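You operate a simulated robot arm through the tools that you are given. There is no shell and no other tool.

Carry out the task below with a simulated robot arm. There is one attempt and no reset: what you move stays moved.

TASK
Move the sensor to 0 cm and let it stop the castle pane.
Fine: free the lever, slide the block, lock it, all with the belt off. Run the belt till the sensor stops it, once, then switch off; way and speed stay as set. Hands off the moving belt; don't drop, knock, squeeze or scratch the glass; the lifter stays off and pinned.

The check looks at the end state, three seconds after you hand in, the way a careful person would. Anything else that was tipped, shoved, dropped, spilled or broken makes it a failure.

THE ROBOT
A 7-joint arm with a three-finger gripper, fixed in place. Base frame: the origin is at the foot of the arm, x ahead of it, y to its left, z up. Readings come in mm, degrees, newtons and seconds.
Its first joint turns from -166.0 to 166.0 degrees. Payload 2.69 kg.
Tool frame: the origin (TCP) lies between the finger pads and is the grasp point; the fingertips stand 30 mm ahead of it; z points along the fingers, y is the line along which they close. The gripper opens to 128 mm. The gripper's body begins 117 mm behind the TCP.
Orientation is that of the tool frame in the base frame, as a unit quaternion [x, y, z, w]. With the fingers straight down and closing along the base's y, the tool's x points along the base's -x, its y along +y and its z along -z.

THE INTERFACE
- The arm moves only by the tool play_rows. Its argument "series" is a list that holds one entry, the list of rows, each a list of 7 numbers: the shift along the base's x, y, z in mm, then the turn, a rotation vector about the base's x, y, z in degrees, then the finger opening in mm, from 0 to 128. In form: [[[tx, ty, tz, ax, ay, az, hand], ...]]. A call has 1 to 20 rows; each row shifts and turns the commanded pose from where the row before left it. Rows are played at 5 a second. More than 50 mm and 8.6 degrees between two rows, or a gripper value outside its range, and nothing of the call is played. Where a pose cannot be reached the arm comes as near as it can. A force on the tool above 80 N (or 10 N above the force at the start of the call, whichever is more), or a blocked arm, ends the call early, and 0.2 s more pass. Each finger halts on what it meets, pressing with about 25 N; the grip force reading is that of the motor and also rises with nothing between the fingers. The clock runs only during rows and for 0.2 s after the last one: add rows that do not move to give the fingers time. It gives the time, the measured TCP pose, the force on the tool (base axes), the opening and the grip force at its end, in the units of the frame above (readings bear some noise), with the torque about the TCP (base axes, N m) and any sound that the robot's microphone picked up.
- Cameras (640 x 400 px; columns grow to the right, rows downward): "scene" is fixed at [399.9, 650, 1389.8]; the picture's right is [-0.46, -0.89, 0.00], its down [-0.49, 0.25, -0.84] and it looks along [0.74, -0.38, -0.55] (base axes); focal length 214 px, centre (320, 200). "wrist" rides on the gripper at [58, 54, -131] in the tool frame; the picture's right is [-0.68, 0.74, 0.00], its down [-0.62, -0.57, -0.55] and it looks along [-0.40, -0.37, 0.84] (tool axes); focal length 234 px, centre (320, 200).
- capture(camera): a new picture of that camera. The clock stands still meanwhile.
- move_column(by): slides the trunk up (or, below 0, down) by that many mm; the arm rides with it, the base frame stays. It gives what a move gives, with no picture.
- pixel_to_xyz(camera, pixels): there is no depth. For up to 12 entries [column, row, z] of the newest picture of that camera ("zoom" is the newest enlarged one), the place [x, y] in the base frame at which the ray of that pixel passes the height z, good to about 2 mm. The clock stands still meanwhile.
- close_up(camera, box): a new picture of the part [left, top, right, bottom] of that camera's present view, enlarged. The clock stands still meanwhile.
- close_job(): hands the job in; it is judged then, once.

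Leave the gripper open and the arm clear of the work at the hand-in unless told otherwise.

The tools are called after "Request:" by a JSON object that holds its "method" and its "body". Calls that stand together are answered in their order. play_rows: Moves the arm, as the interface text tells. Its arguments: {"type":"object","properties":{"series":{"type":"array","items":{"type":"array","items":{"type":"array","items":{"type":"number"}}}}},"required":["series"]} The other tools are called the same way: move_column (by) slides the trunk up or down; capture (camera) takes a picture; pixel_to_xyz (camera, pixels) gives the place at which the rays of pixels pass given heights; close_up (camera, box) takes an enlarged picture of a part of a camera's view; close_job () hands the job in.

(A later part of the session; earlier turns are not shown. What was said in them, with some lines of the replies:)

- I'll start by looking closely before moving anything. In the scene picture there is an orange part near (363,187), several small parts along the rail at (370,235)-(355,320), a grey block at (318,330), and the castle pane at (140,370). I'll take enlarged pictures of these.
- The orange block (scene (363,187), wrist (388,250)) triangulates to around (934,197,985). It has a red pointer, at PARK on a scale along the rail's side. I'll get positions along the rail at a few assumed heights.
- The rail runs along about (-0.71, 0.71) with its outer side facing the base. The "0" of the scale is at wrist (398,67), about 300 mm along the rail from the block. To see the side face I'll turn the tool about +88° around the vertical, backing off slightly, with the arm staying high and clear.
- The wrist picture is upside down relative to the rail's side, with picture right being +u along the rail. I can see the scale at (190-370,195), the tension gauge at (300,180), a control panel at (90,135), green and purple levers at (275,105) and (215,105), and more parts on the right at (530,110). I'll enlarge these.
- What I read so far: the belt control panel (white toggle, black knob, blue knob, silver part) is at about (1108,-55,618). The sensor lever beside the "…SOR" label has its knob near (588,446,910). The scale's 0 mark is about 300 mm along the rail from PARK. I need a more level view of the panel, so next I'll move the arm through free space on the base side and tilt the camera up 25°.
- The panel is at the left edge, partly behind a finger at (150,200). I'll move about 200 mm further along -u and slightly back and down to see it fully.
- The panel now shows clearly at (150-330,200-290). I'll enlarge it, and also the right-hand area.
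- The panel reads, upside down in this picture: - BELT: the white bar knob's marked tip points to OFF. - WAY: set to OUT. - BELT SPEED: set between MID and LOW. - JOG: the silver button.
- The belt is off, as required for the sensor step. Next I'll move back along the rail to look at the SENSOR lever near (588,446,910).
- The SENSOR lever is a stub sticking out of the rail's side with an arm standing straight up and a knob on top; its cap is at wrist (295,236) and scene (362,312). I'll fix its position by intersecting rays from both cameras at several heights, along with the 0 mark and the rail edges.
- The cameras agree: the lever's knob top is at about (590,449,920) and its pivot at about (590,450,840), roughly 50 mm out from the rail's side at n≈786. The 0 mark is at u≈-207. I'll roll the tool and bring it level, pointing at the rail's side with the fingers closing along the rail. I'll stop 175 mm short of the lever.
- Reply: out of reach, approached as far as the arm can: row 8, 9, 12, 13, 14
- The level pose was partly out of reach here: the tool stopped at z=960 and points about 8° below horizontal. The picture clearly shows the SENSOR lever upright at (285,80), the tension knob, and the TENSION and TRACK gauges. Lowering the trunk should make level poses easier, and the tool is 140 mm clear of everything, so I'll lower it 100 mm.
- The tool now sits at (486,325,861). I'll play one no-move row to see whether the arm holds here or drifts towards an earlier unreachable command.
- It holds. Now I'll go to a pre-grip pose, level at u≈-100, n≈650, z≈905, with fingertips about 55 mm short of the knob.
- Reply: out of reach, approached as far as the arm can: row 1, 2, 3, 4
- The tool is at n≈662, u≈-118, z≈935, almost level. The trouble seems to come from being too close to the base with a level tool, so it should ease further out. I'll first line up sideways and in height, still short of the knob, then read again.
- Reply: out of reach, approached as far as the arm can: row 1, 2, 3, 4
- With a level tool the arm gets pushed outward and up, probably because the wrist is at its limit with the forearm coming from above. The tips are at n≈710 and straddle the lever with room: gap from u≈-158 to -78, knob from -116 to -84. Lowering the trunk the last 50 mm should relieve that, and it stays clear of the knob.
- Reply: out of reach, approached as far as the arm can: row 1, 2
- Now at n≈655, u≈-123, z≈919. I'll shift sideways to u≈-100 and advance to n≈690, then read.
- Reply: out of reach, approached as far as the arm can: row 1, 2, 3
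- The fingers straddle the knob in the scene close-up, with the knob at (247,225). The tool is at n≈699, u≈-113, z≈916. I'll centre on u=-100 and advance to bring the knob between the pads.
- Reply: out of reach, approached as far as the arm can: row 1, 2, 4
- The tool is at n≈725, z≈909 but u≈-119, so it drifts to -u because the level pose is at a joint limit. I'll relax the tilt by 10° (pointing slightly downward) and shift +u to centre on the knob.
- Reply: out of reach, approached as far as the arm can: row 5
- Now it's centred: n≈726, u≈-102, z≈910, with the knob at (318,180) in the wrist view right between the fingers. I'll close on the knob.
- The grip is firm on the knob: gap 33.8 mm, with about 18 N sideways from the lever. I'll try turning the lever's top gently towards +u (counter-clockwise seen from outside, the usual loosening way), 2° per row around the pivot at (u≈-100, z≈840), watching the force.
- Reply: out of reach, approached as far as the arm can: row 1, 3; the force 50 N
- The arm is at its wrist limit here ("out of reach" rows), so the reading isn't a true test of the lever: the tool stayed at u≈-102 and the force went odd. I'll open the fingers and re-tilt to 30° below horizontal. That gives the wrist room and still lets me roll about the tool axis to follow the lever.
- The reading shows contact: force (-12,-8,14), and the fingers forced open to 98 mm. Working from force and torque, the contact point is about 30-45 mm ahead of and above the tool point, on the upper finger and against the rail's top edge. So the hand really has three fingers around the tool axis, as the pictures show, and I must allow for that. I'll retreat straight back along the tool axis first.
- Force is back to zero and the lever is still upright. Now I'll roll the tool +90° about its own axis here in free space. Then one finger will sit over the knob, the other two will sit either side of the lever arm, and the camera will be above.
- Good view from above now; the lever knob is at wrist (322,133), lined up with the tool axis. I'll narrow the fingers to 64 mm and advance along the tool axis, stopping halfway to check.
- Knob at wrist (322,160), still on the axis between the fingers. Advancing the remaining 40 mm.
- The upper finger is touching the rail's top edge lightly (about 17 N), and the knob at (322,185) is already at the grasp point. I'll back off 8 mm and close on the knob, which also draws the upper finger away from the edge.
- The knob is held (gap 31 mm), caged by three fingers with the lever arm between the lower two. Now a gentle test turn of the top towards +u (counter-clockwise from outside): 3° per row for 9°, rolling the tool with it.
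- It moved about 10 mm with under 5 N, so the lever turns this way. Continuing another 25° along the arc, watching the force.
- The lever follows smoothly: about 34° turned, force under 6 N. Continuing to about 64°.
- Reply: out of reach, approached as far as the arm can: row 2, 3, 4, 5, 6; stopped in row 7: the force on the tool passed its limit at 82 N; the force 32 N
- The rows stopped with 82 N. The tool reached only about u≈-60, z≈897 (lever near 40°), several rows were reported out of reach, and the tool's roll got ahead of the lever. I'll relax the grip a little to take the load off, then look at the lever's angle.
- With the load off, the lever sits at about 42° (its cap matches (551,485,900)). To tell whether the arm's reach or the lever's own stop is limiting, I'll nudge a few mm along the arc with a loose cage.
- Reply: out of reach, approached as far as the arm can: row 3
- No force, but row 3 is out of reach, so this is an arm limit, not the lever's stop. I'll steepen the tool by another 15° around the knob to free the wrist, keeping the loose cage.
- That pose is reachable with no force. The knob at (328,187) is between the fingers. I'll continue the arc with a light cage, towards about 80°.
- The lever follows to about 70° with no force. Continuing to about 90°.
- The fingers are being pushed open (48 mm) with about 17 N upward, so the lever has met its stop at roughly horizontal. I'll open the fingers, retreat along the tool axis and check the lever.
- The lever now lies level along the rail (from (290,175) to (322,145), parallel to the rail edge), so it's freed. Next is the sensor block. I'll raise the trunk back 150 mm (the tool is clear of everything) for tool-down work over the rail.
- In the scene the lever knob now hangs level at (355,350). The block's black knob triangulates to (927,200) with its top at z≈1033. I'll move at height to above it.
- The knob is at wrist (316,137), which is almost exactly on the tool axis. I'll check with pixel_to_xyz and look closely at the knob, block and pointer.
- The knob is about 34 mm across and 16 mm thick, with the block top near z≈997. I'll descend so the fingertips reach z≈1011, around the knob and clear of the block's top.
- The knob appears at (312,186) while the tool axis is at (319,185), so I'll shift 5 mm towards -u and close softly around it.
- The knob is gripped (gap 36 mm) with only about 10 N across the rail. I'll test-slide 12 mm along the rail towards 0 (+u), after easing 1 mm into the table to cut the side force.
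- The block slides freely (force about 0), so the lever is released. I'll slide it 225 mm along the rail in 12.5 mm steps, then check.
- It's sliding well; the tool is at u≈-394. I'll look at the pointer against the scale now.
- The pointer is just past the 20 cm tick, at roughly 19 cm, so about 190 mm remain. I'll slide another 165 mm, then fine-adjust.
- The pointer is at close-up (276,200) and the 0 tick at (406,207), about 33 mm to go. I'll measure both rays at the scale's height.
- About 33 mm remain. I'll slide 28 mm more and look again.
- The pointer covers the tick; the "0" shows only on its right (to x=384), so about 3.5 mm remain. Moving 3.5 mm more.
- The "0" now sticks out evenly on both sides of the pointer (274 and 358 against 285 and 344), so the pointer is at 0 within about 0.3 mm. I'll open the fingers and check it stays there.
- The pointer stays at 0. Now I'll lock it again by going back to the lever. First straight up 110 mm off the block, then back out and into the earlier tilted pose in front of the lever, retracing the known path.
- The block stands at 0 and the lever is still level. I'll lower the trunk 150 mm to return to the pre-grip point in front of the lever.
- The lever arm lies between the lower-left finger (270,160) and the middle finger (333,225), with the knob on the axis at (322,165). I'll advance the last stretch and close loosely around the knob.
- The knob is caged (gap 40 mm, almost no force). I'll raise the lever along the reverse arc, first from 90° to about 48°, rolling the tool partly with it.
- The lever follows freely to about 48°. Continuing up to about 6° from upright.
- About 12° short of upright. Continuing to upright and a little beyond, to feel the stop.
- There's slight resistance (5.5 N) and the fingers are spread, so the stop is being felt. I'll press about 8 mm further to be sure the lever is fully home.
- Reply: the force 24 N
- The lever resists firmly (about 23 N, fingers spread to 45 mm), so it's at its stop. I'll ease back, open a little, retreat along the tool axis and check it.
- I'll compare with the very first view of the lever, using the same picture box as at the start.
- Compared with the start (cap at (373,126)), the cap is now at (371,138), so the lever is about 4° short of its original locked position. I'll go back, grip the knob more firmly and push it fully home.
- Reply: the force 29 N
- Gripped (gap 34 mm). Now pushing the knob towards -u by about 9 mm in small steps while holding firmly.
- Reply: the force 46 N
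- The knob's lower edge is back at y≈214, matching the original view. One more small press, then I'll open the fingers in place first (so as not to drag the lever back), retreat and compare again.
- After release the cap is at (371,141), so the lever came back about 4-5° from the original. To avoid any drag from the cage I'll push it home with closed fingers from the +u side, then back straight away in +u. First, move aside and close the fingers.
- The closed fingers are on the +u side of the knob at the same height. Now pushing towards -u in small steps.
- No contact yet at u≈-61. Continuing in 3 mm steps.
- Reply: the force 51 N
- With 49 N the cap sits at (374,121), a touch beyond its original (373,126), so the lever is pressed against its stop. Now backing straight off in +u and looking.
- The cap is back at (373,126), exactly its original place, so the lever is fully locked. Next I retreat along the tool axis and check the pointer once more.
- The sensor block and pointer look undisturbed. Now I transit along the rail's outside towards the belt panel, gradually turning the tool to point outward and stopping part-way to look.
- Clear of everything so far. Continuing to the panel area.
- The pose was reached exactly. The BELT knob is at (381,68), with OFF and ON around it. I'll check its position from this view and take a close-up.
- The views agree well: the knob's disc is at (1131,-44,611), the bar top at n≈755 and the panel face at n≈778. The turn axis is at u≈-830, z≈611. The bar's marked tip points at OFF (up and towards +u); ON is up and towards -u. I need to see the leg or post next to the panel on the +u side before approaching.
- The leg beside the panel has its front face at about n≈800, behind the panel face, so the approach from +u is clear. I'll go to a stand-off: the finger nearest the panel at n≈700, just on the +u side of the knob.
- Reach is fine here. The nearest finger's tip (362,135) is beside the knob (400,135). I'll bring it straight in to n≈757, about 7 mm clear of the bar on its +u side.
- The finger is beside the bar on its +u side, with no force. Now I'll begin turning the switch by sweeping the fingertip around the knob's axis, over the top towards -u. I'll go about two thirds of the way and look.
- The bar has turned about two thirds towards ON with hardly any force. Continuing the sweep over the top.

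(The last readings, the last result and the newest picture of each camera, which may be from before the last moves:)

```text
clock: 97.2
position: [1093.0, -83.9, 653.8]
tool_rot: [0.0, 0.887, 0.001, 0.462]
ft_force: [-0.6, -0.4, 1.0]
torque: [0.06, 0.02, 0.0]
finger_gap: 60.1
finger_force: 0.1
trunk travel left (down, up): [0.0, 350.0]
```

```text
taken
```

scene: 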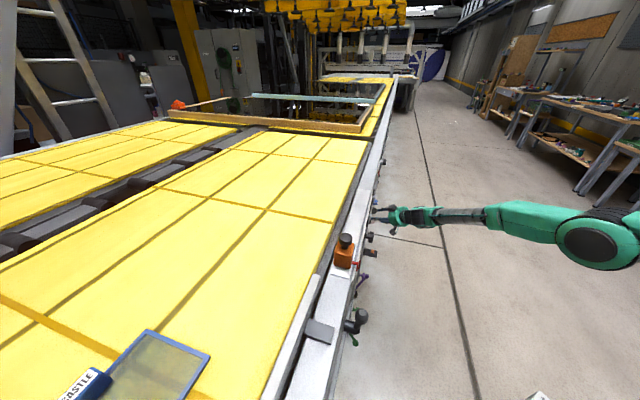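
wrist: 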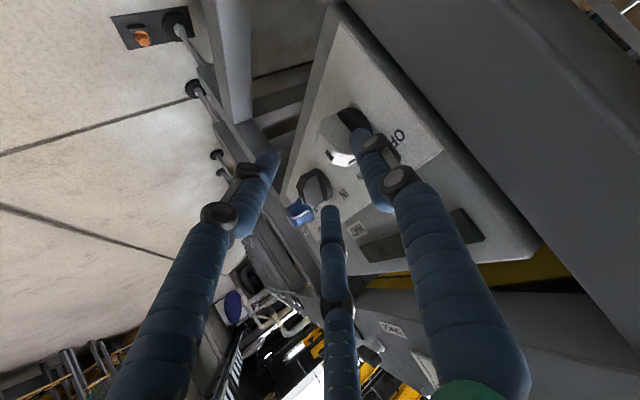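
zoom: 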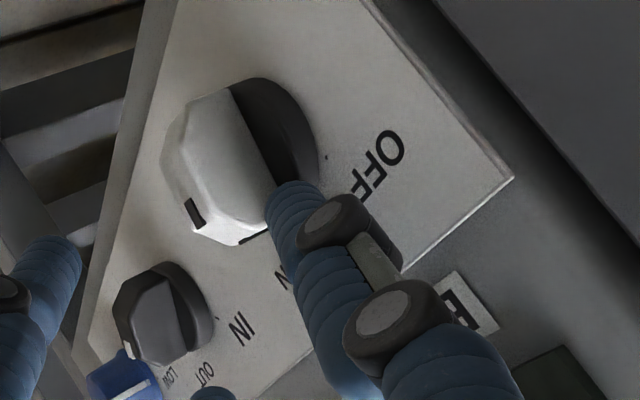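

The bar is almost at ON. The pane hasn't moved yet. A bit more towards -u.

Request:
{"method": "play_rows", "body": {"series": [[[3.0, -3.0, -0.3, 0, 0, 0, 60], [2.0, -2.0, -0.3, 0, 0, 0, 60]]]}}

Request:
{"method": "close_up", "body": {"camera": "wrist", "box": [290, 60, 450, 210]}}

Request:
{"method": "capture", "body": {"camera": "scene"}}

```text
clock: 97.8
position: [1098.1, -90.0, 653.9]
tool_rot: [0.001, 0.887, 0.0, 0.463]
ft_force: [2.8, -0.1, 4.3]
torque: [0.08, -0.14, -0.11]
finger_gap: 60.2
finger_force: 0.1
trunk travel left (down, up): [0.0, 350.0]
```

```text
2.67 times, centred on (370, 135) of wrist
```

zoom: 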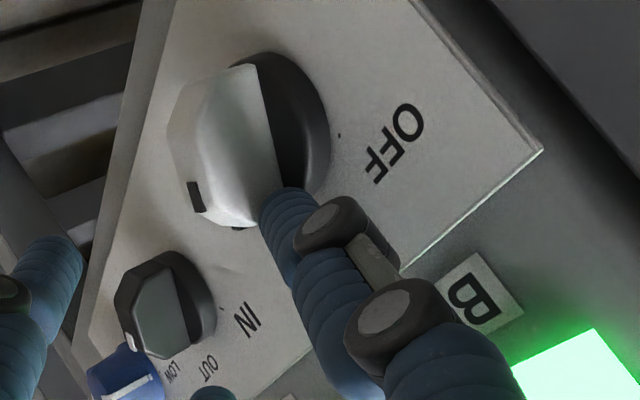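

```text
taken
```

scene: 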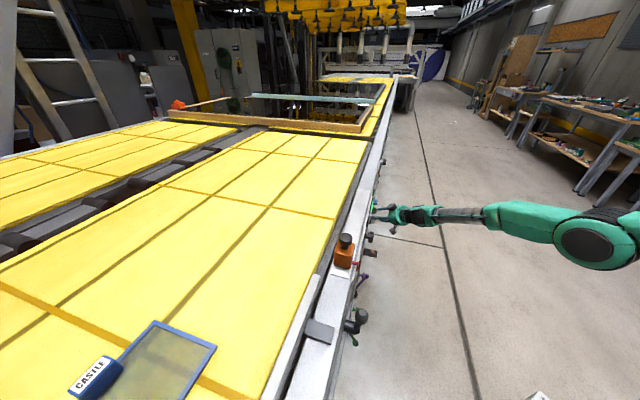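

The panel lamp went green and the pane is moving: its far corner went from scene (147,330) to (155,322), towards the sensor. The belt is ON. I'll lift the finger off the bar and bring it back round to the +u side, ready for OFF, while the belt runs.

Request:
{"method": "play_rows", "body": {"series": [[[-6.15, 6.15, 8.3, 0, 0, 0, 60], [-11.3, 11.3, -6, 0, 0, 0, 60], [-6.4, 6.4, -16, 0, 0, 0, 60], [0, 0, -14, 0, 0, 0, 60]]]}}

Request:
{"method": "capture", "body": {"camera": "scene"}}

Request:
{"method": "close_up", "body": {"camera": "wrist", "box": [290, 60, 490, 210]}}

```text
clock: 98.8
position: [1072.0, -63.5, 625.5]
tool_rot: [0.001, 0.887, 0.0, 0.462]
ft_force: [0.6, 0.1, 0.6]
torque: [-0.04, 0.07, 0.01]
finger_gap: 60.0
finger_force: 0.0
trunk travel left (down, up): [0.0, 350.0]
```

```text
taken
```

scene: 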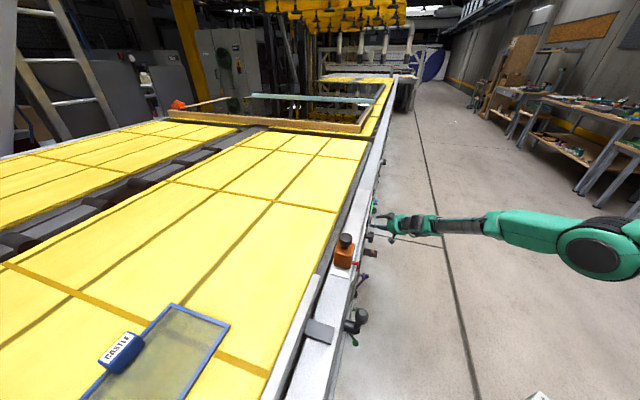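

```text
2.67 times, centred on (390, 135) of wrist
```

zoom: 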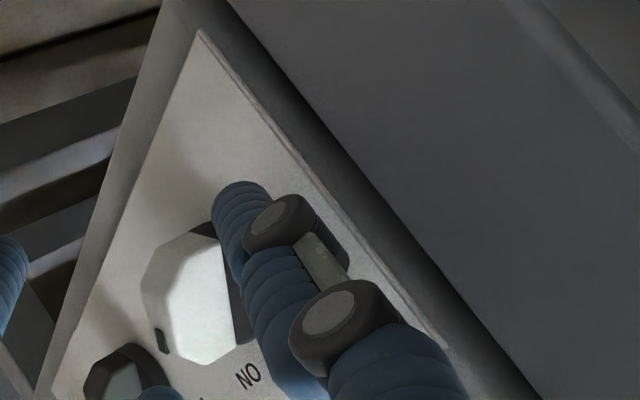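

The pane is moving steadily, far edge now at (175,304)-(229,326). I'll measure the leading edge's distance to the sensor.

Request:
{"method": "pixel_to_xyz", "body": {"camera": "scene", "pixels": [[175, 304, 960], [229, 326, 960], [155, 322, 960], [215, 347, 960], [345, 250, 980]]}}

```text
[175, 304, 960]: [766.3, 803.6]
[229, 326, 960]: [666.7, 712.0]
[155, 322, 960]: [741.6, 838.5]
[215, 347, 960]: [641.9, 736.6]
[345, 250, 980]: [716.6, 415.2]
```

The leading edge is at u≈+29, moving about 39 mm/s; the sensor is at u≈-200, so about 6 s to go. I'll wait 3 s with no motion and look again.

Request:
{"method": "play_rows", "body": {"series": [[[0, 0, 0, 0, 0, 0, 60], [0, 0, 0, 0, 0, 0, 60], [0, 0, 0, 0, 0, 0, 60], [0, 0, 0, 0, 0, 0, 60], [0, 0, 0, 0, 0, 0, 60], [0, 0, 0, 0, 0, 0, 60], [0, 0, 0, 0, 0, 0, 60], [0, 0, 0, 0, 0, 0, 60], [0, 0, 0, 0, 0, 0, 60], [0, 0, 0, 0, 0, 0, 60], [0, 0, 0, 0, 0, 0, 60], [0, 0, 0, 0, 0, 0, 60], [0, 0, 0, 0, 0, 0, 60], [0, 0, 0, 0, 0, 0, 60]]]}}

Request:
{"method": "capture", "body": {"camera": "scene"}}

```text
clock: 101.8
position: [1072.6, -63.5, 623.4]
tool_rot: [0.002, 0.887, 0.0, 0.461]
ft_force: [-0.3, 0.6, 0.3]
torque: [0.0, 0.01, -0.02]
finger_gap: 59.9
finger_force: 0.1
trunk travel left (down, up): [0.0, 350.0]
```

```text
taken
```

scene: 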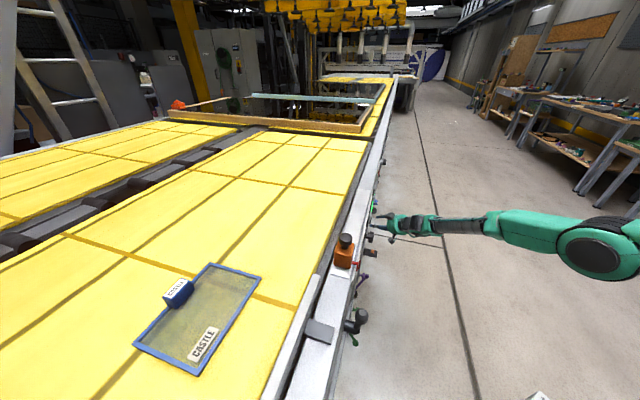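

The pane keeps coming, its far edge now at (212,263)-(260,278). Waiting 2.6 s more.

Request:
{"method": "play_rows", "body": {"series": [[[0, 0, 0, 0, 0, 0, 60], [0, 0, 0, 0, 0, 0, 60], [0, 0, 0, 0, 0, 0, 60], [0, 0, 0, 0, 0, 0, 60], [0, 0, 0, 0, 0, 0, 60], [0, 0, 0, 0, 0, 0, 60], [0, 0, 0, 0, 0, 0, 60], [0, 0, 0, 0, 0, 0, 60], [0, 0, 0, 0, 0, 0, 60], [0, 0, 0, 0, 0, 0, 60], [0, 0, 0, 0, 0, 0, 60], [0, 0, 0, 0, 0, 0, 60]]]}}

Request:
{"method": "capture", "body": {"camera": "scene"}}

Request:
{"method": "capture", "body": {"camera": "wrist"}}

```text
clock: 104.5
position: [1072.8, -63.4, 625.1]
tool_rot: [0.001, 0.887, 0.0, 0.462]
ft_force: [0.0, 0.1, -0.4]
torque: [-0.02, -0.03, 0.01]
finger_gap: 60.1
finger_force: 0.0
trunk travel left (down, up): [0.0, 350.0]
```

```text
taken
```

scene: 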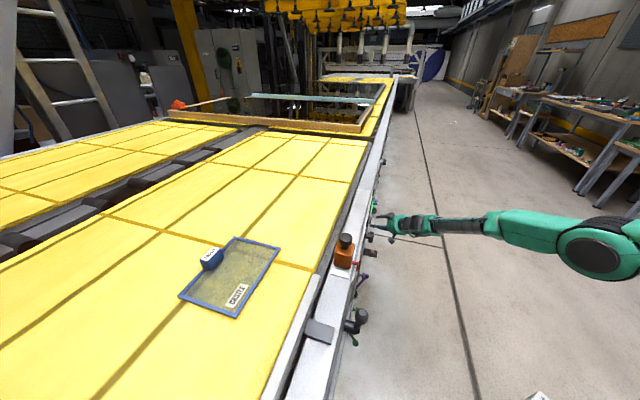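

```text
taken
```

wrist: 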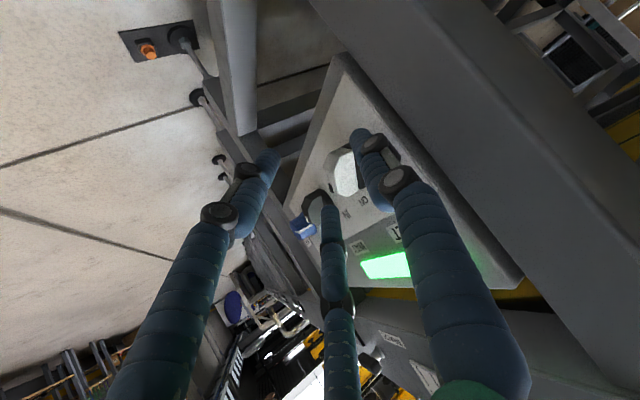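

The lamp is still green and the far edge is at (235,237)-(280,248), close to the sensor's line. Waiting in 0.8 s steps now.

Request:
{"method": "play_rows", "body": {"series": [[[0, 0, 0, 0, 0, 0, 60], [0, 0, 0, 0, 0, 0, 60], [0, 0, 0, 0, 0, 0, 60]]]}}

Request:
{"method": "capture", "body": {"camera": "scene"}}

Request:
{"method": "capture", "body": {"camera": "wrist"}}

Request:
{"method": "pixel_to_xyz", "body": {"camera": "scene", "pixels": [[235, 237, 960], [280, 248, 960]]}}

```text
clock: 105.2
position: [1072.6, -64.0, 623.7]
tool_rot: [0.002, 0.887, -0.001, 0.462]
ft_force: [1.0, 0.3, -0.5]
torque: [-0.01, -0.02, -0.01]
finger_gap: 60.0
finger_force: 0.1
trunk travel left (down, up): [0.0, 350.0]
```

```text
taken
```

scene: 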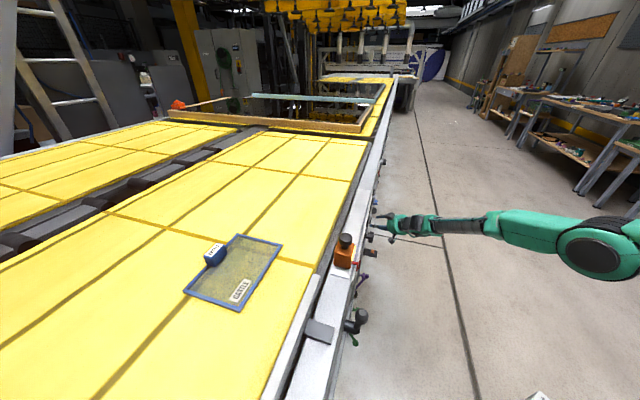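

```text
taken
```

wrist: 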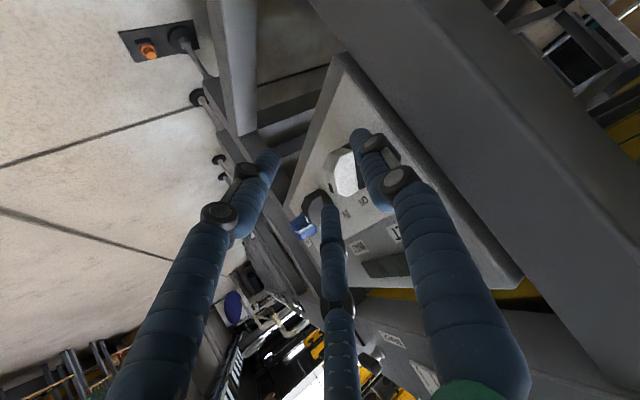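

```text
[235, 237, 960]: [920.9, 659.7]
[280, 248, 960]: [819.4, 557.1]
```

The lamp is out and the pane has stopped (far edge (238,234)-(282,245)): the sensor stopped the belt. Now I'll switch off by sweeping the fingertip round the lower side of the knob, pushing the bar's tail from +u towards -u.

Request:
{"method": "play_rows", "body": {"series": [[[6.93, -6.93, -0.5, 0, 0, 0, 60], [3.68, -3.68, -7, 0, 0, 0, 60], [2.69, -2.69, -5, 0, 0, 0, 60], [3.54, -3.54, -3.8, 0, 0, 0, 60]]]}}

Request:
{"method": "capture", "body": {"camera": "wrist"}}

Request:
{"method": "close_up", "body": {"camera": "wrist", "box": [270, 60, 430, 210]}}

Request:
{"method": "close_up", "body": {"camera": "scene", "box": [350, 190, 410, 240]}}

```text
clock: 106.2
position: [1086.5, -81.0, 606.2]
tool_rot: [0.002, 0.887, -0.001, 0.461]
ft_force: [-7.5, 3.4, -8.2]
torque: [-0.32, 0.17, 0.29]
finger_gap: 62.4
finger_force: 1.8
trunk travel left (down, up): [0.0, 350.0]
```

```text
taken
```

wrist: 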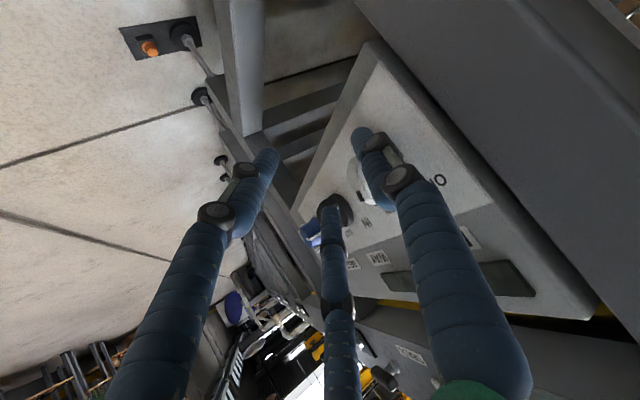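

```text
2.67 times, centred on (350, 135) of wrist
```

zoom: 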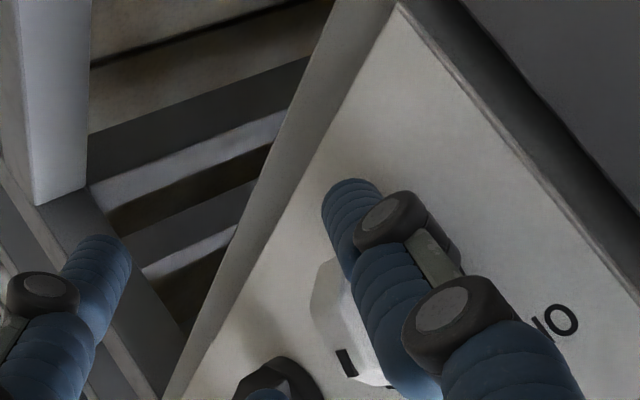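

```text
8.00 times, centred on (380, 215) of scene
```

zoom: 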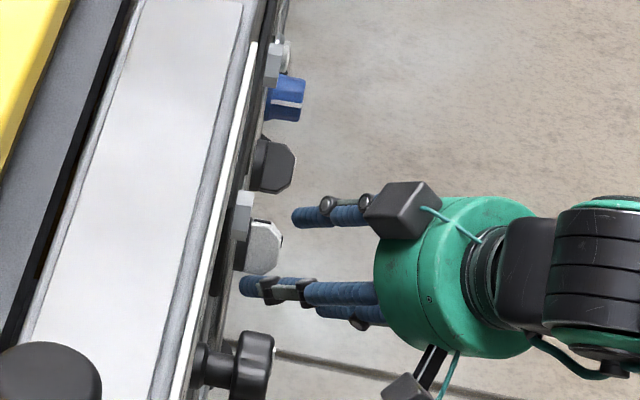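

The finger slipped round the end of the tail instead of pushing its flank: it sits just below the tail with a force of (+u, down), and the bar still points to ON. The lamp is still out. I'll back off to the +u side and set the finger a little deeper and closer to the axis, to push the flank itself.

Request:
{"method": "play_rows", "body": {"series": [[[-7.07, 7.07, 0, 0, 0, 0, 60], [-7.07, 7.07, 12, 0, 0, 0, 60], [1.4, -1.4, 14, 0, 0, 0, 60], [2.5, 2.5, 0, 0, 0, 0, 60], [0, 0, 0, 0, 0, 0, 60]]]}}

Request:
{"method": "capture", "body": {"camera": "wrist"}}

Request:
{"method": "close_up", "body": {"camera": "wrist", "box": [290, 80, 450, 230]}}

Request:
{"method": "close_up", "body": {"camera": "scene", "box": [350, 190, 410, 240]}}

```text
clock: 107.5
position: [1078.5, -66.9, 635.2]
tool_rot: [0.001, 0.887, 0.0, 0.462]
ft_force: [0.3, -0.7, 0.3]
torque: [0.02, 0.06, -0.01]
finger_gap: 60.0
finger_force: 0.0
trunk travel left (down, up): [0.0, 350.0]
```

```text
taken
```

wrist: 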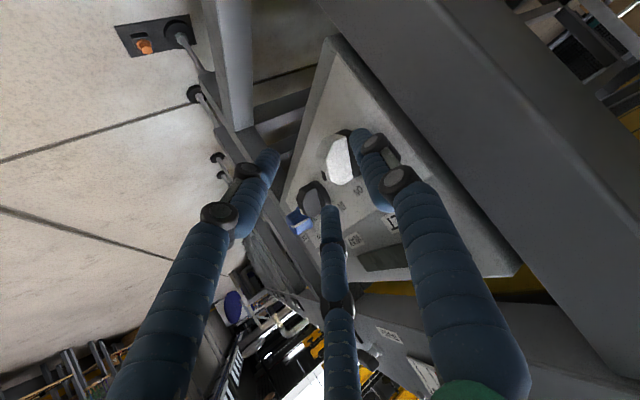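

```text
2.67 times, centred on (370, 155) of wrist
```

zoom: 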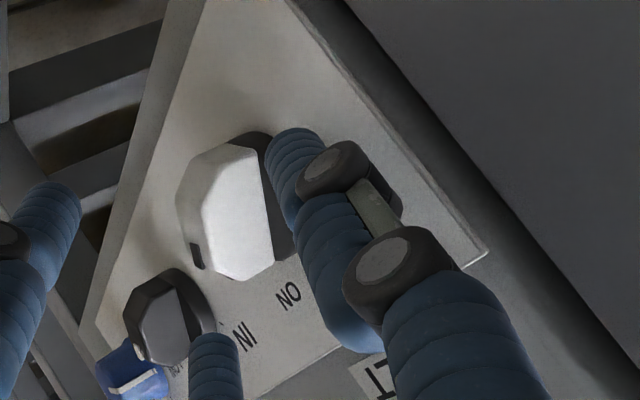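

```text
8.00 times, centred on (380, 215) of scene
```

zoom: 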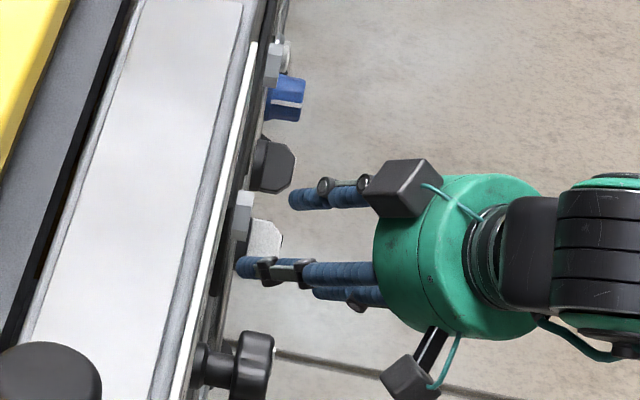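

The finger is now on the right of the tail's flank (finger tip (285,160), bar from (230,150) to (250,275) in the close-up). I'll push along the flank: first inward, then round and down.

Request:
{"method": "play_rows", "body": {"series": [[[5.37, -5.37, -7, 0, 0, 0, 60], [3.75, -3.75, -4.3, 0, 0, 0, 60], [1.13, -1.13, -5.1, 0, 0, 0, 60], [2.19, -2.19, -4.6, 0, 0, 0, 60]]]}}

Request:
{"method": "capture", "body": {"camera": "wrist"}}

Request:
{"method": "close_up", "body": {"camera": "wrist", "box": [290, 80, 450, 230]}}

Request:
{"method": "capture", "body": {"camera": "scene"}}

```text
clock: 108.5
position: [1090.4, -81.0, 612.0]
tool_rot: [0.0, 0.888, 0.001, 0.46]
ft_force: [-20.2, 8.0, -10.6]
torque: [-0.46, 0.6, 0.98]
finger_gap: 68.8
finger_force: 4.5
trunk travel left (down, up): [0.0, 350.0]
```

```text
taken
```

wrist: 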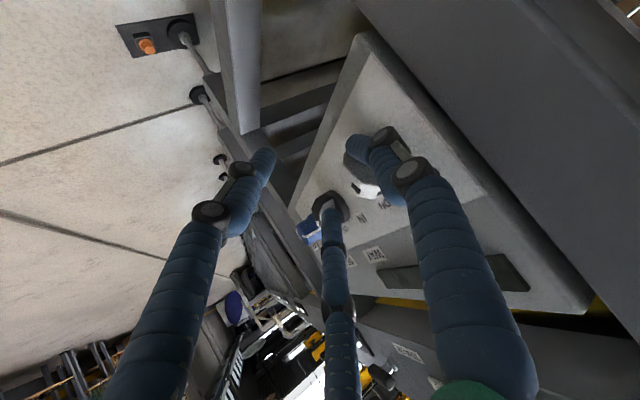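

```text
2.67 times, centred on (370, 155) of wrist
```

zoom: 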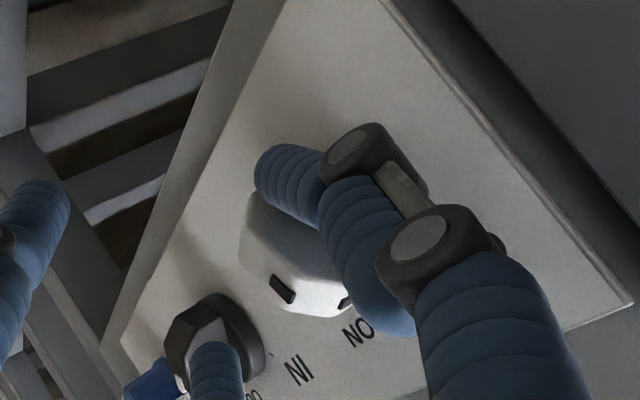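

```text
taken
```

scene: 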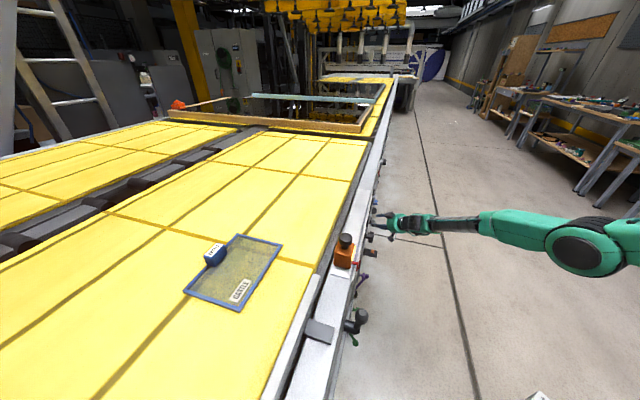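

The bar is turning the right way; its tip is swinging back towards OFF, with about 24 N on the finger. The pane hasn't moved and the lamp is still out. Continuing the push under the knob towards -u.

Request:
{"method": "play_rows", "body": {"series": [[[2.97, -2.97, -1.8, 0, 0, 0, 60], [4.17, -4.17, -2.3, 0, 0, 0, 60], [0, 0, 0, 0, 0, 0, 60]]]}}

Request:
{"method": "capture", "body": {"camera": "wrist"}}

Request:
{"method": "close_up", "body": {"camera": "wrist", "box": [290, 80, 450, 230]}}

```text
clock: 109.2
position: [1098.6, -86.8, 607.9]
tool_rot: [0.002, 0.888, 0.0, 0.46]
ft_force: [-15.1, 6.9, -13.7]
torque: [-0.41, 0.55, 0.57]
finger_gap: 67.7
finger_force: 4.0
trunk travel left (down, up): [0.0, 350.0]
```

```text
taken
```

wrist: 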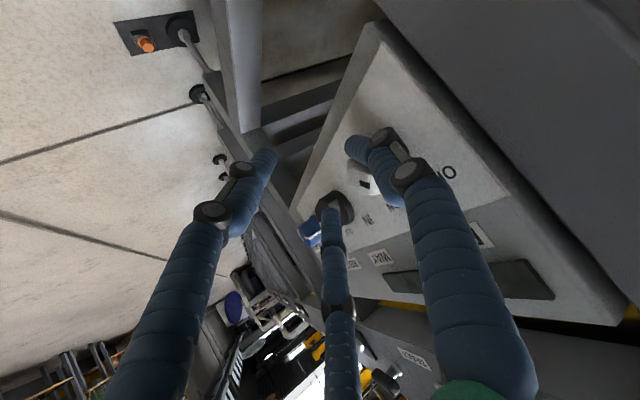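

```text
2.67 times, centred on (370, 155) of wrist
```

zoom: 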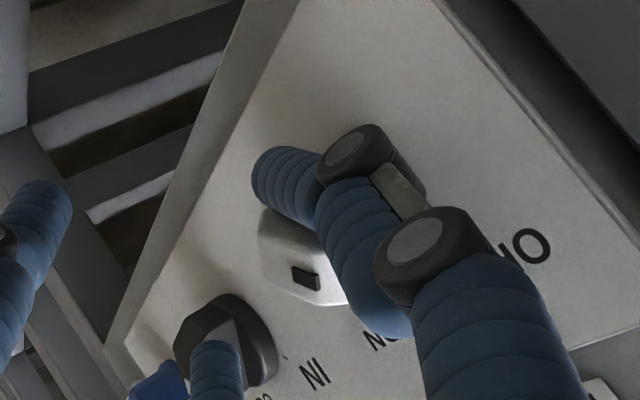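

The bar is now within about 10-15° of OFF: its side mark at (305,278) is almost level, as at the start. A little further.

Request:
{"method": "play_rows", "body": {"series": [[[2.1, -3.5, 0.5, 0, 0, 0, 58], [2.5, -3.2, 1.0, 0, 0, 0, 56], [0, 0, 0, 0, 0, 0, 56]]]}}

Request:
{"method": "close_up", "body": {"camera": "wrist", "box": [290, 80, 450, 230]}}

Request:
{"method": "capture", "body": {"camera": "scene"}}

```text
clock: 110.0
position: [1100.7, -93.1, 605.8]
tool_rot: [0.0, 0.889, 0.001, 0.458]
ft_force: [-29.1, 17.7, -26.0]
torque: [-1.02, 1.09, 1.1]
finger_gap: 70.0
finger_force: 9.3
trunk travel left (down, up): [0.0, 350.0]
```

```text
2.67 times, centred on (370, 155) of wrist
```

zoom: 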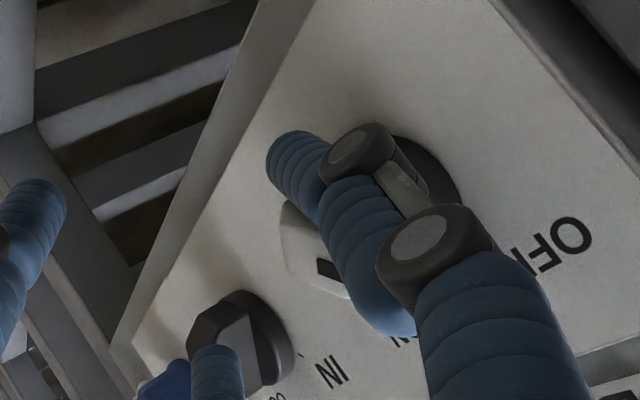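

```text
taken
```

scene: 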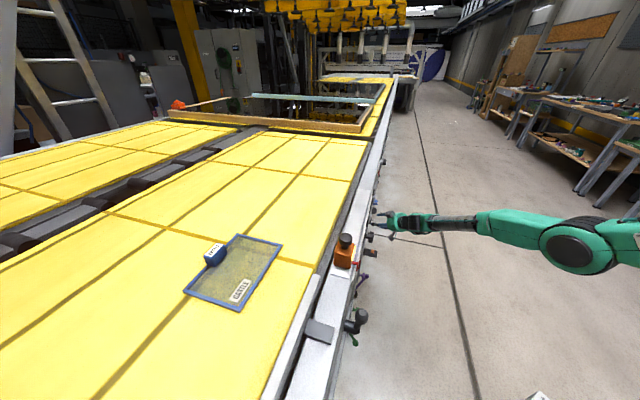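

The force has risen to about 43 N with a direction matching the bar at its OFF position (tail at about -128°), so it seems to be at its stop. I'll ease off down and towards +u, pull the finger straight out, and check the switch.

Request:
{"method": "play_rows", "body": {"series": [[[-3.5, 3.5, -4, 0, 0, 0, 60], [-4, 3, -3, 0, 0, 0, 60], [-14, -14, 0, 0, 0, 0, 60], [-18, -18, 5, 0, 0, 0, 60], [-22, -22, 20, 0, 0, 0, 60], [-22, -22, 30, 0, 0, 0, 60], [0, 0, 0, 0, 0, 0, 60]]]}}

Request:
{"method": "capture", "body": {"camera": "wrist"}}

Request:
{"method": "close_up", "body": {"camera": "wrist", "box": [300, 20, 500, 170]}}

```text
clock: 111.7
position: [1021.0, -165.3, 662.8]
tool_rot: [0.001, 0.887, 0.0, 0.461]
ft_force: [0.5, -0.2, 0.2]
torque: [0.02, 0.01, 0.03]
finger_gap: 59.9
finger_force: 0.0
trunk travel left (down, up): [0.0, 350.0]
```

```text
taken
```

wrist: 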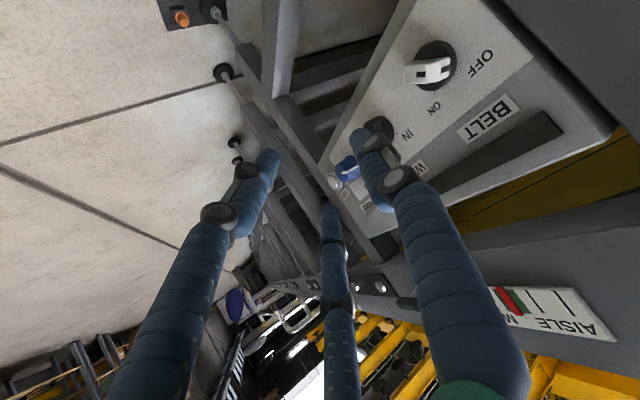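

```text
2.67 times, centred on (400, 95) of wrist
```

zoom: 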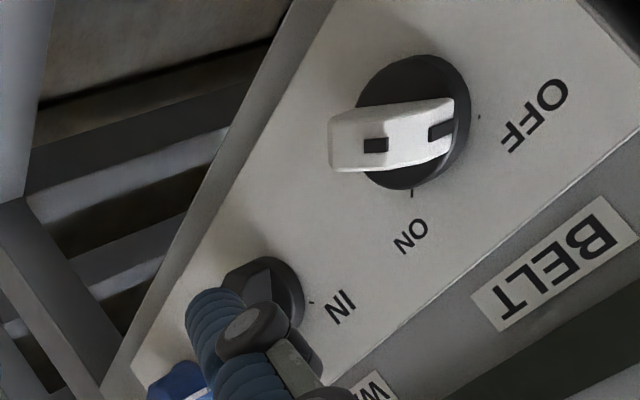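

The bar's marked tip points at the OFF tick (440,130)→(478,118), as at the start, and the lamp is out. I'll back away further and check that WAY and SPEED are untouched.

Request:
{"method": "play_rows", "body": {"series": [[[-25, -12, 20, 0, 0, 0, 60], [-25, -12, 20, 0, 0, 0, 60], [-25, -12, 20, 0, 0, 0, 60], [0, 0, 0, 0, 0, 0, 60]]]}}

Request:
{"method": "capture", "body": {"camera": "wrist"}}

Request:
{"method": "close_up", "body": {"camera": "wrist", "box": [300, 20, 500, 220]}}

Request:
{"method": "close_up", "body": {"camera": "scene", "box": [170, 210, 390, 330]}}

```text
clock: 112.7
position: [944.8, -201.0, 719.0]
tool_rot: [0.001, 0.887, 0.0, 0.462]
ft_force: [0.7, 0.8, -0.4]
torque: [0.01, 0.02, 0.0]
finger_gap: 60.1
finger_force: 0.1
trunk travel left (down, up): [0.0, 350.0]
```

```text
taken
```

wrist: 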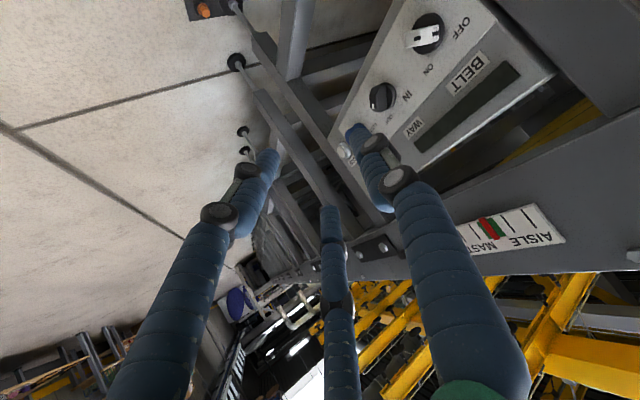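

```text
2.00 times, centred on (400, 120) of wrist
```

zoom: 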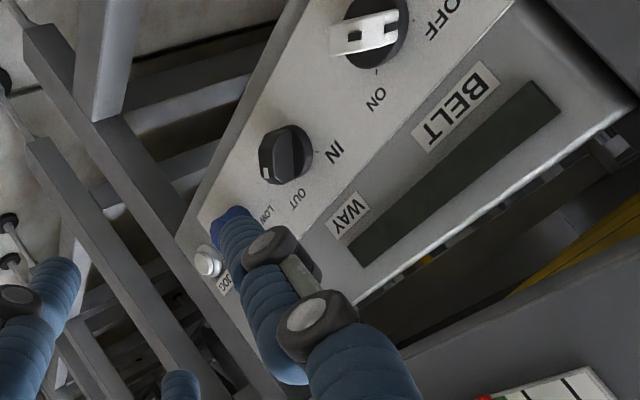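

```text
2.91 times, centred on (280, 270) of scene
```

zoom: 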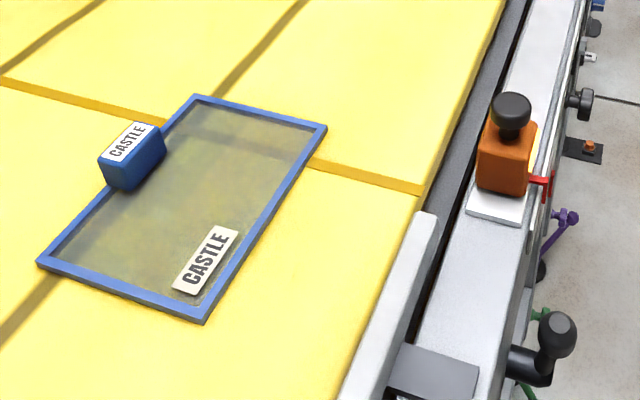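

The pane has stopped with its leading edge at the sensor, undamaged, with its blocks in place. WAY still points to OUT. The speed knob is hidden behind a finger, so I'll open the hand wide to see it.

Request:
{"method": "play_rows", "body": {"series": [[[-10, -10, 5, 0, 0, 0, 90], [-10, -10, 5, 0, 0, 0, 120], [0, 0, 0, 0, 0, 0, 120]]]}}

Request:
{"method": "close_up", "body": {"camera": "wrist", "box": [300, 20, 500, 220]}}

Request:
{"method": "capture", "body": {"camera": "scene"}}

```text
clock: 113.5
position: [925.5, -220.0, 730.6]
tool_rot: [0.002, 0.887, -0.001, 0.462]
ft_force: [0.7, -0.3, 0.4]
torque: [-0.01, 0.0, 0.01]
finger_gap: 120.1
finger_force: 0.1
trunk travel left (down, up): [0.0, 350.0]
```

```text
2.00 times, centred on (400, 120) of wrist
```

zoom: 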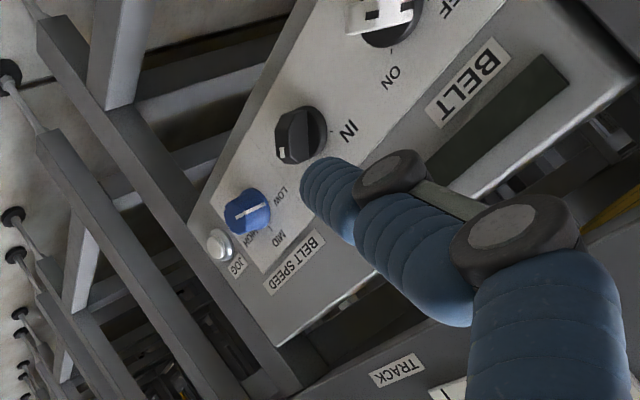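

```text
taken
```

scene: 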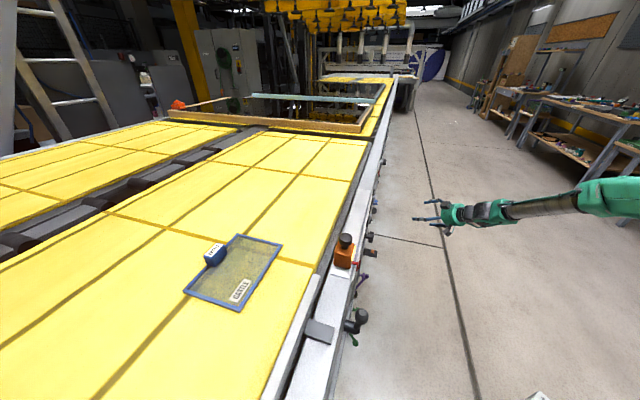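

Everything on the panel is as it should be: BELT off, WAY OUT, speed unchanged. Next I'll bring the arm back to a clear, high pose on the aisle side and check the pointer and lever one last time.

Request:
{"method": "play_rows", "body": {"series": [[[-20.4, 30, 19.3, -3.06, 3.06, 5.89, 80], [-20.4, 30, 19.3, -3.06, 3.06, 5.89, 80], [-20.4, 30, 19.3, -3.06, 3.06, 5.89, 80], [-20.4, 30, 19.3, -3.06, 3.06, 5.89, 80], [-20.4, 30, 19.3, -3.06, 3.06, 5.89, 80], [-20.4, 30, 19.3, -3.06, 3.06, 5.89, 80], [-20.4, 30, 19.3, -3.06, 3.06, 5.89, 80], [-20.4, 30, 19.3, -3.06, 3.06, 5.89, 80], [-20.4, 30, 19.3, -3.06, 3.06, 5.89, 80], [-20.4, 30, 19.3, -3.06, 3.06, 5.89, 80], [-20.4, 30, 19.3, -3.06, 3.06, 5.89, 80], [-20.4, 30, 19.3, -3.06, 3.06, 5.89, 80], [-20.4, 30, 19.3, -3.06, 3.06, 5.89, 80], [-20.4, 30, 19.3, -3.06, 3.06, 5.89, 80], [0, 0, 0, 0, 0, 0, 100]]]}}

Request:
{"method": "capture", "body": {"camera": "wrist"}}

Request:
{"method": "capture", "body": {"camera": "scene"}}

```text
clock: 116.7
position: [637.0, 197.1, 998.0]
tool_rot: [-0.707, 0.707, 0.0, 0.0]
ft_force: [-0.4, -0.4, 0.3]
torque: [-0.01, 0.02, 0.02]
finger_gap: 100.0
finger_force: 0.1
trunk travel left (down, up): [0.0, 350.0]
```

```text
taken
```

wrist: 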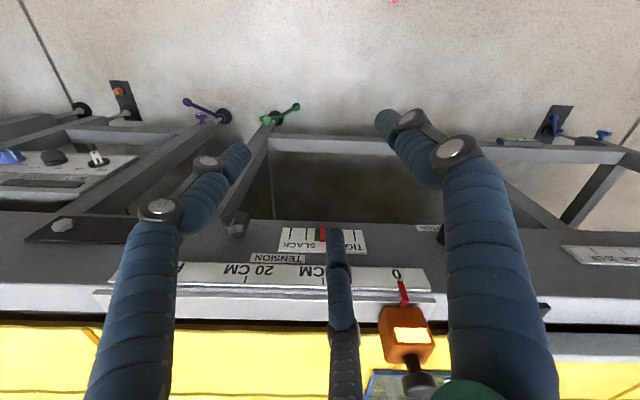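

```text
taken
```

scene: 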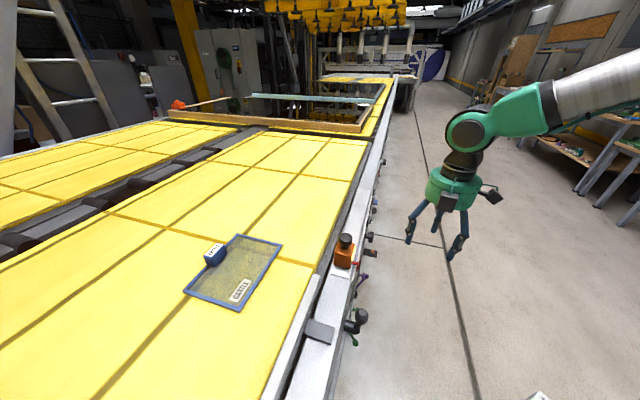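

The sensor's window is lit and the pointer is near 0. To judge without parallax, I'll move 112 mm along +u so the camera faces the pointer squarely.

Request:
{"method": "play_rows", "body": {"series": [[[-26.4, 26.4, 5, 0, 0, 0, 100], [-26.4, 26.4, 5, 0, 0, 0, 100], [-26.4, 26.4, 5, 0, 0, 0, 100], [0, 0, 0, 0, 0, 0, 100]]]}}

Request:
{"method": "capture", "body": {"camera": "wrist"}}

Request:
{"method": "close_up", "body": {"camera": "wrist", "box": [280, 240, 380, 340]}}

Request:
{"method": "close_up", "body": {"camera": "scene", "box": [330, 295, 380, 350]}}

```text
clock: 117.7
position: [561.7, 276.9, 1009.3]
tool_rot: [-0.707, 0.707, 0.001, -0.001]
ft_force: [-0.4, 0.2, 0.0]
torque: [0.02, -0.05, -0.04]
finger_gap: 100.1
finger_force: 0.0
trunk travel left (down, up): [0.0, 350.0]
```

```text
taken
```

wrist: 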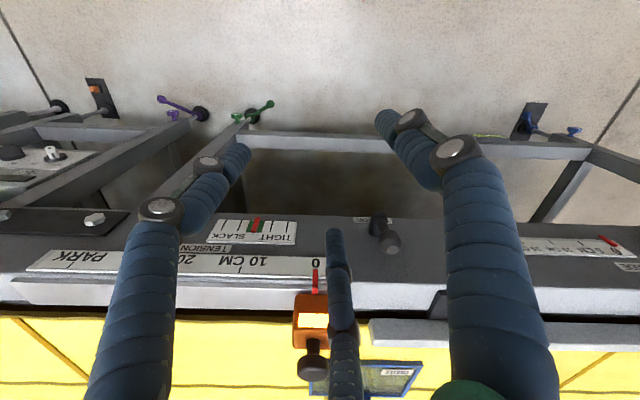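

```text
4.00 times, centred on (330, 290) of wrist
```

zoom: 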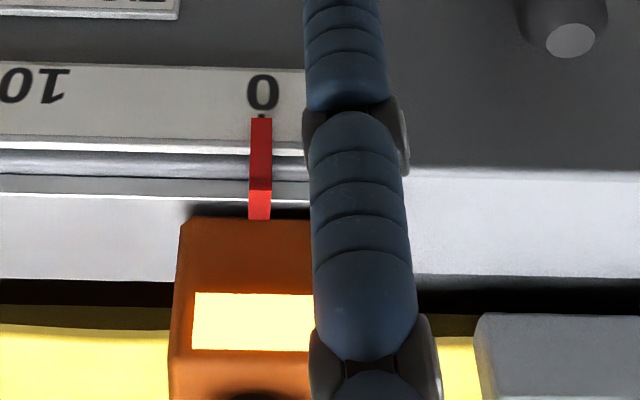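

```text
7.27 times, centred on (355, 322) of scene
```

zoom: 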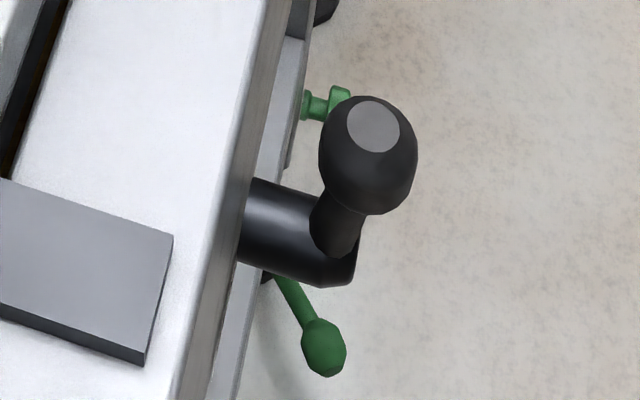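

The pointer lines up with the 0 tick ((260,120) against (262,115)), and the lever is at its original locked place. One last close-up of the panel and the lifter end before handing in.

Request:
{"method": "close_up", "body": {"camera": "wrist", "box": [0, 130, 130, 230]}}

Request:
{"method": "close_up", "body": {"camera": "wrist", "box": [500, 200, 640, 300]}}

Request:
{"method": "close_up", "body": {"camera": "scene", "box": [170, 210, 390, 330]}}

```text
4.00 times, centred on (65, 180) of wrist
```

zoom: 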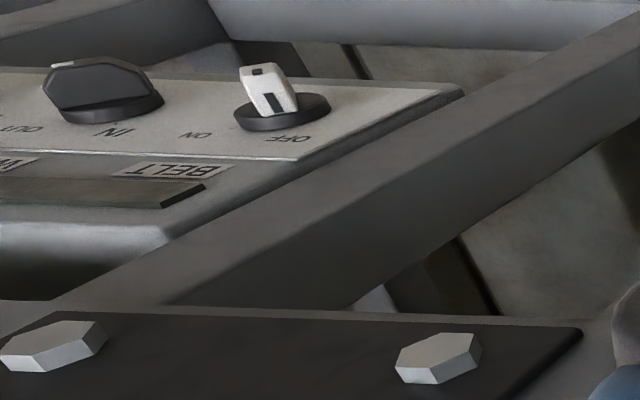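

```text
4.00 times, centred on (570, 250) of wrist
```

zoom: 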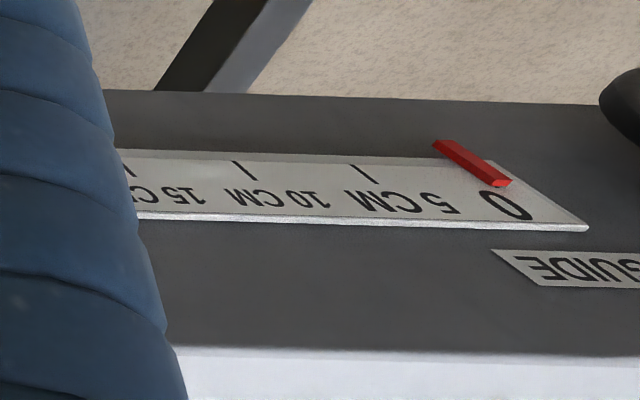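

```text
2.91 times, centred on (280, 270) of scene
```

zoom: 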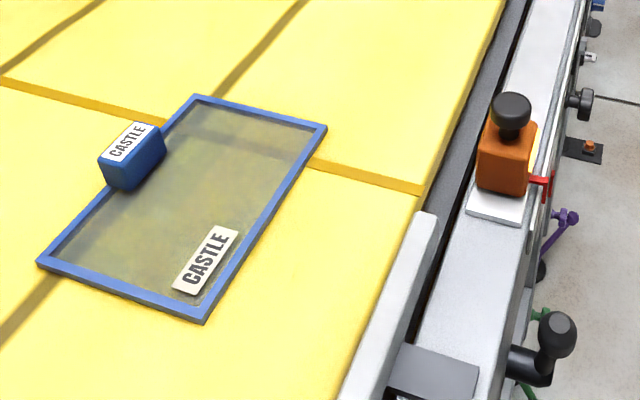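

All checks agree:
- The pointer is at 0 and the lever is locked.
- The castle pane was stopped by the sensor and is lying still.
- BELT is at OFF with the lamp dark; WAY and SPEED are unchanged.
- The arm is clear and the gripper open.

Handing in.

Request:
{"method": "close_job", "body": {}}

```text
The job is handed in.
```

The sensor is at 0 cm and locked, and it stopped the castle pane on a single belt run. The job is handed in; I haven't seen the check's result.

- **Sensor:** I freed the lever, slid the block from PARK to 0 and turned the lever back to its original upright position, all with the belt off. The pointer lines up with the 0 tick. I didn't push on the block afterwards to test the lock.
- **Belt:** I switched it on once. After about seven seconds the sensor stopped it with the pane's leading edge at the sensor, and I turned the switch back to OFF. The panel lamp is dark.
- **Way and speed:** WAY is still at OUT, and I didn't touch the speed knob.
- **Pane and lifter:** The arm never touched the glass or the moving belt. I touched nothing on the lifter, but I never got a clear view of its pin.

Two small contacts happened on the way:
- **Rail edge:** a finger pressed lightly against the rail's top edge twice while I was lining up on the lever.
- **Belt switch:** the finger slipped off on my first try at switching off. The belt was already stopped and stayed stopped.

The arm is clear of the work with the gripper open.
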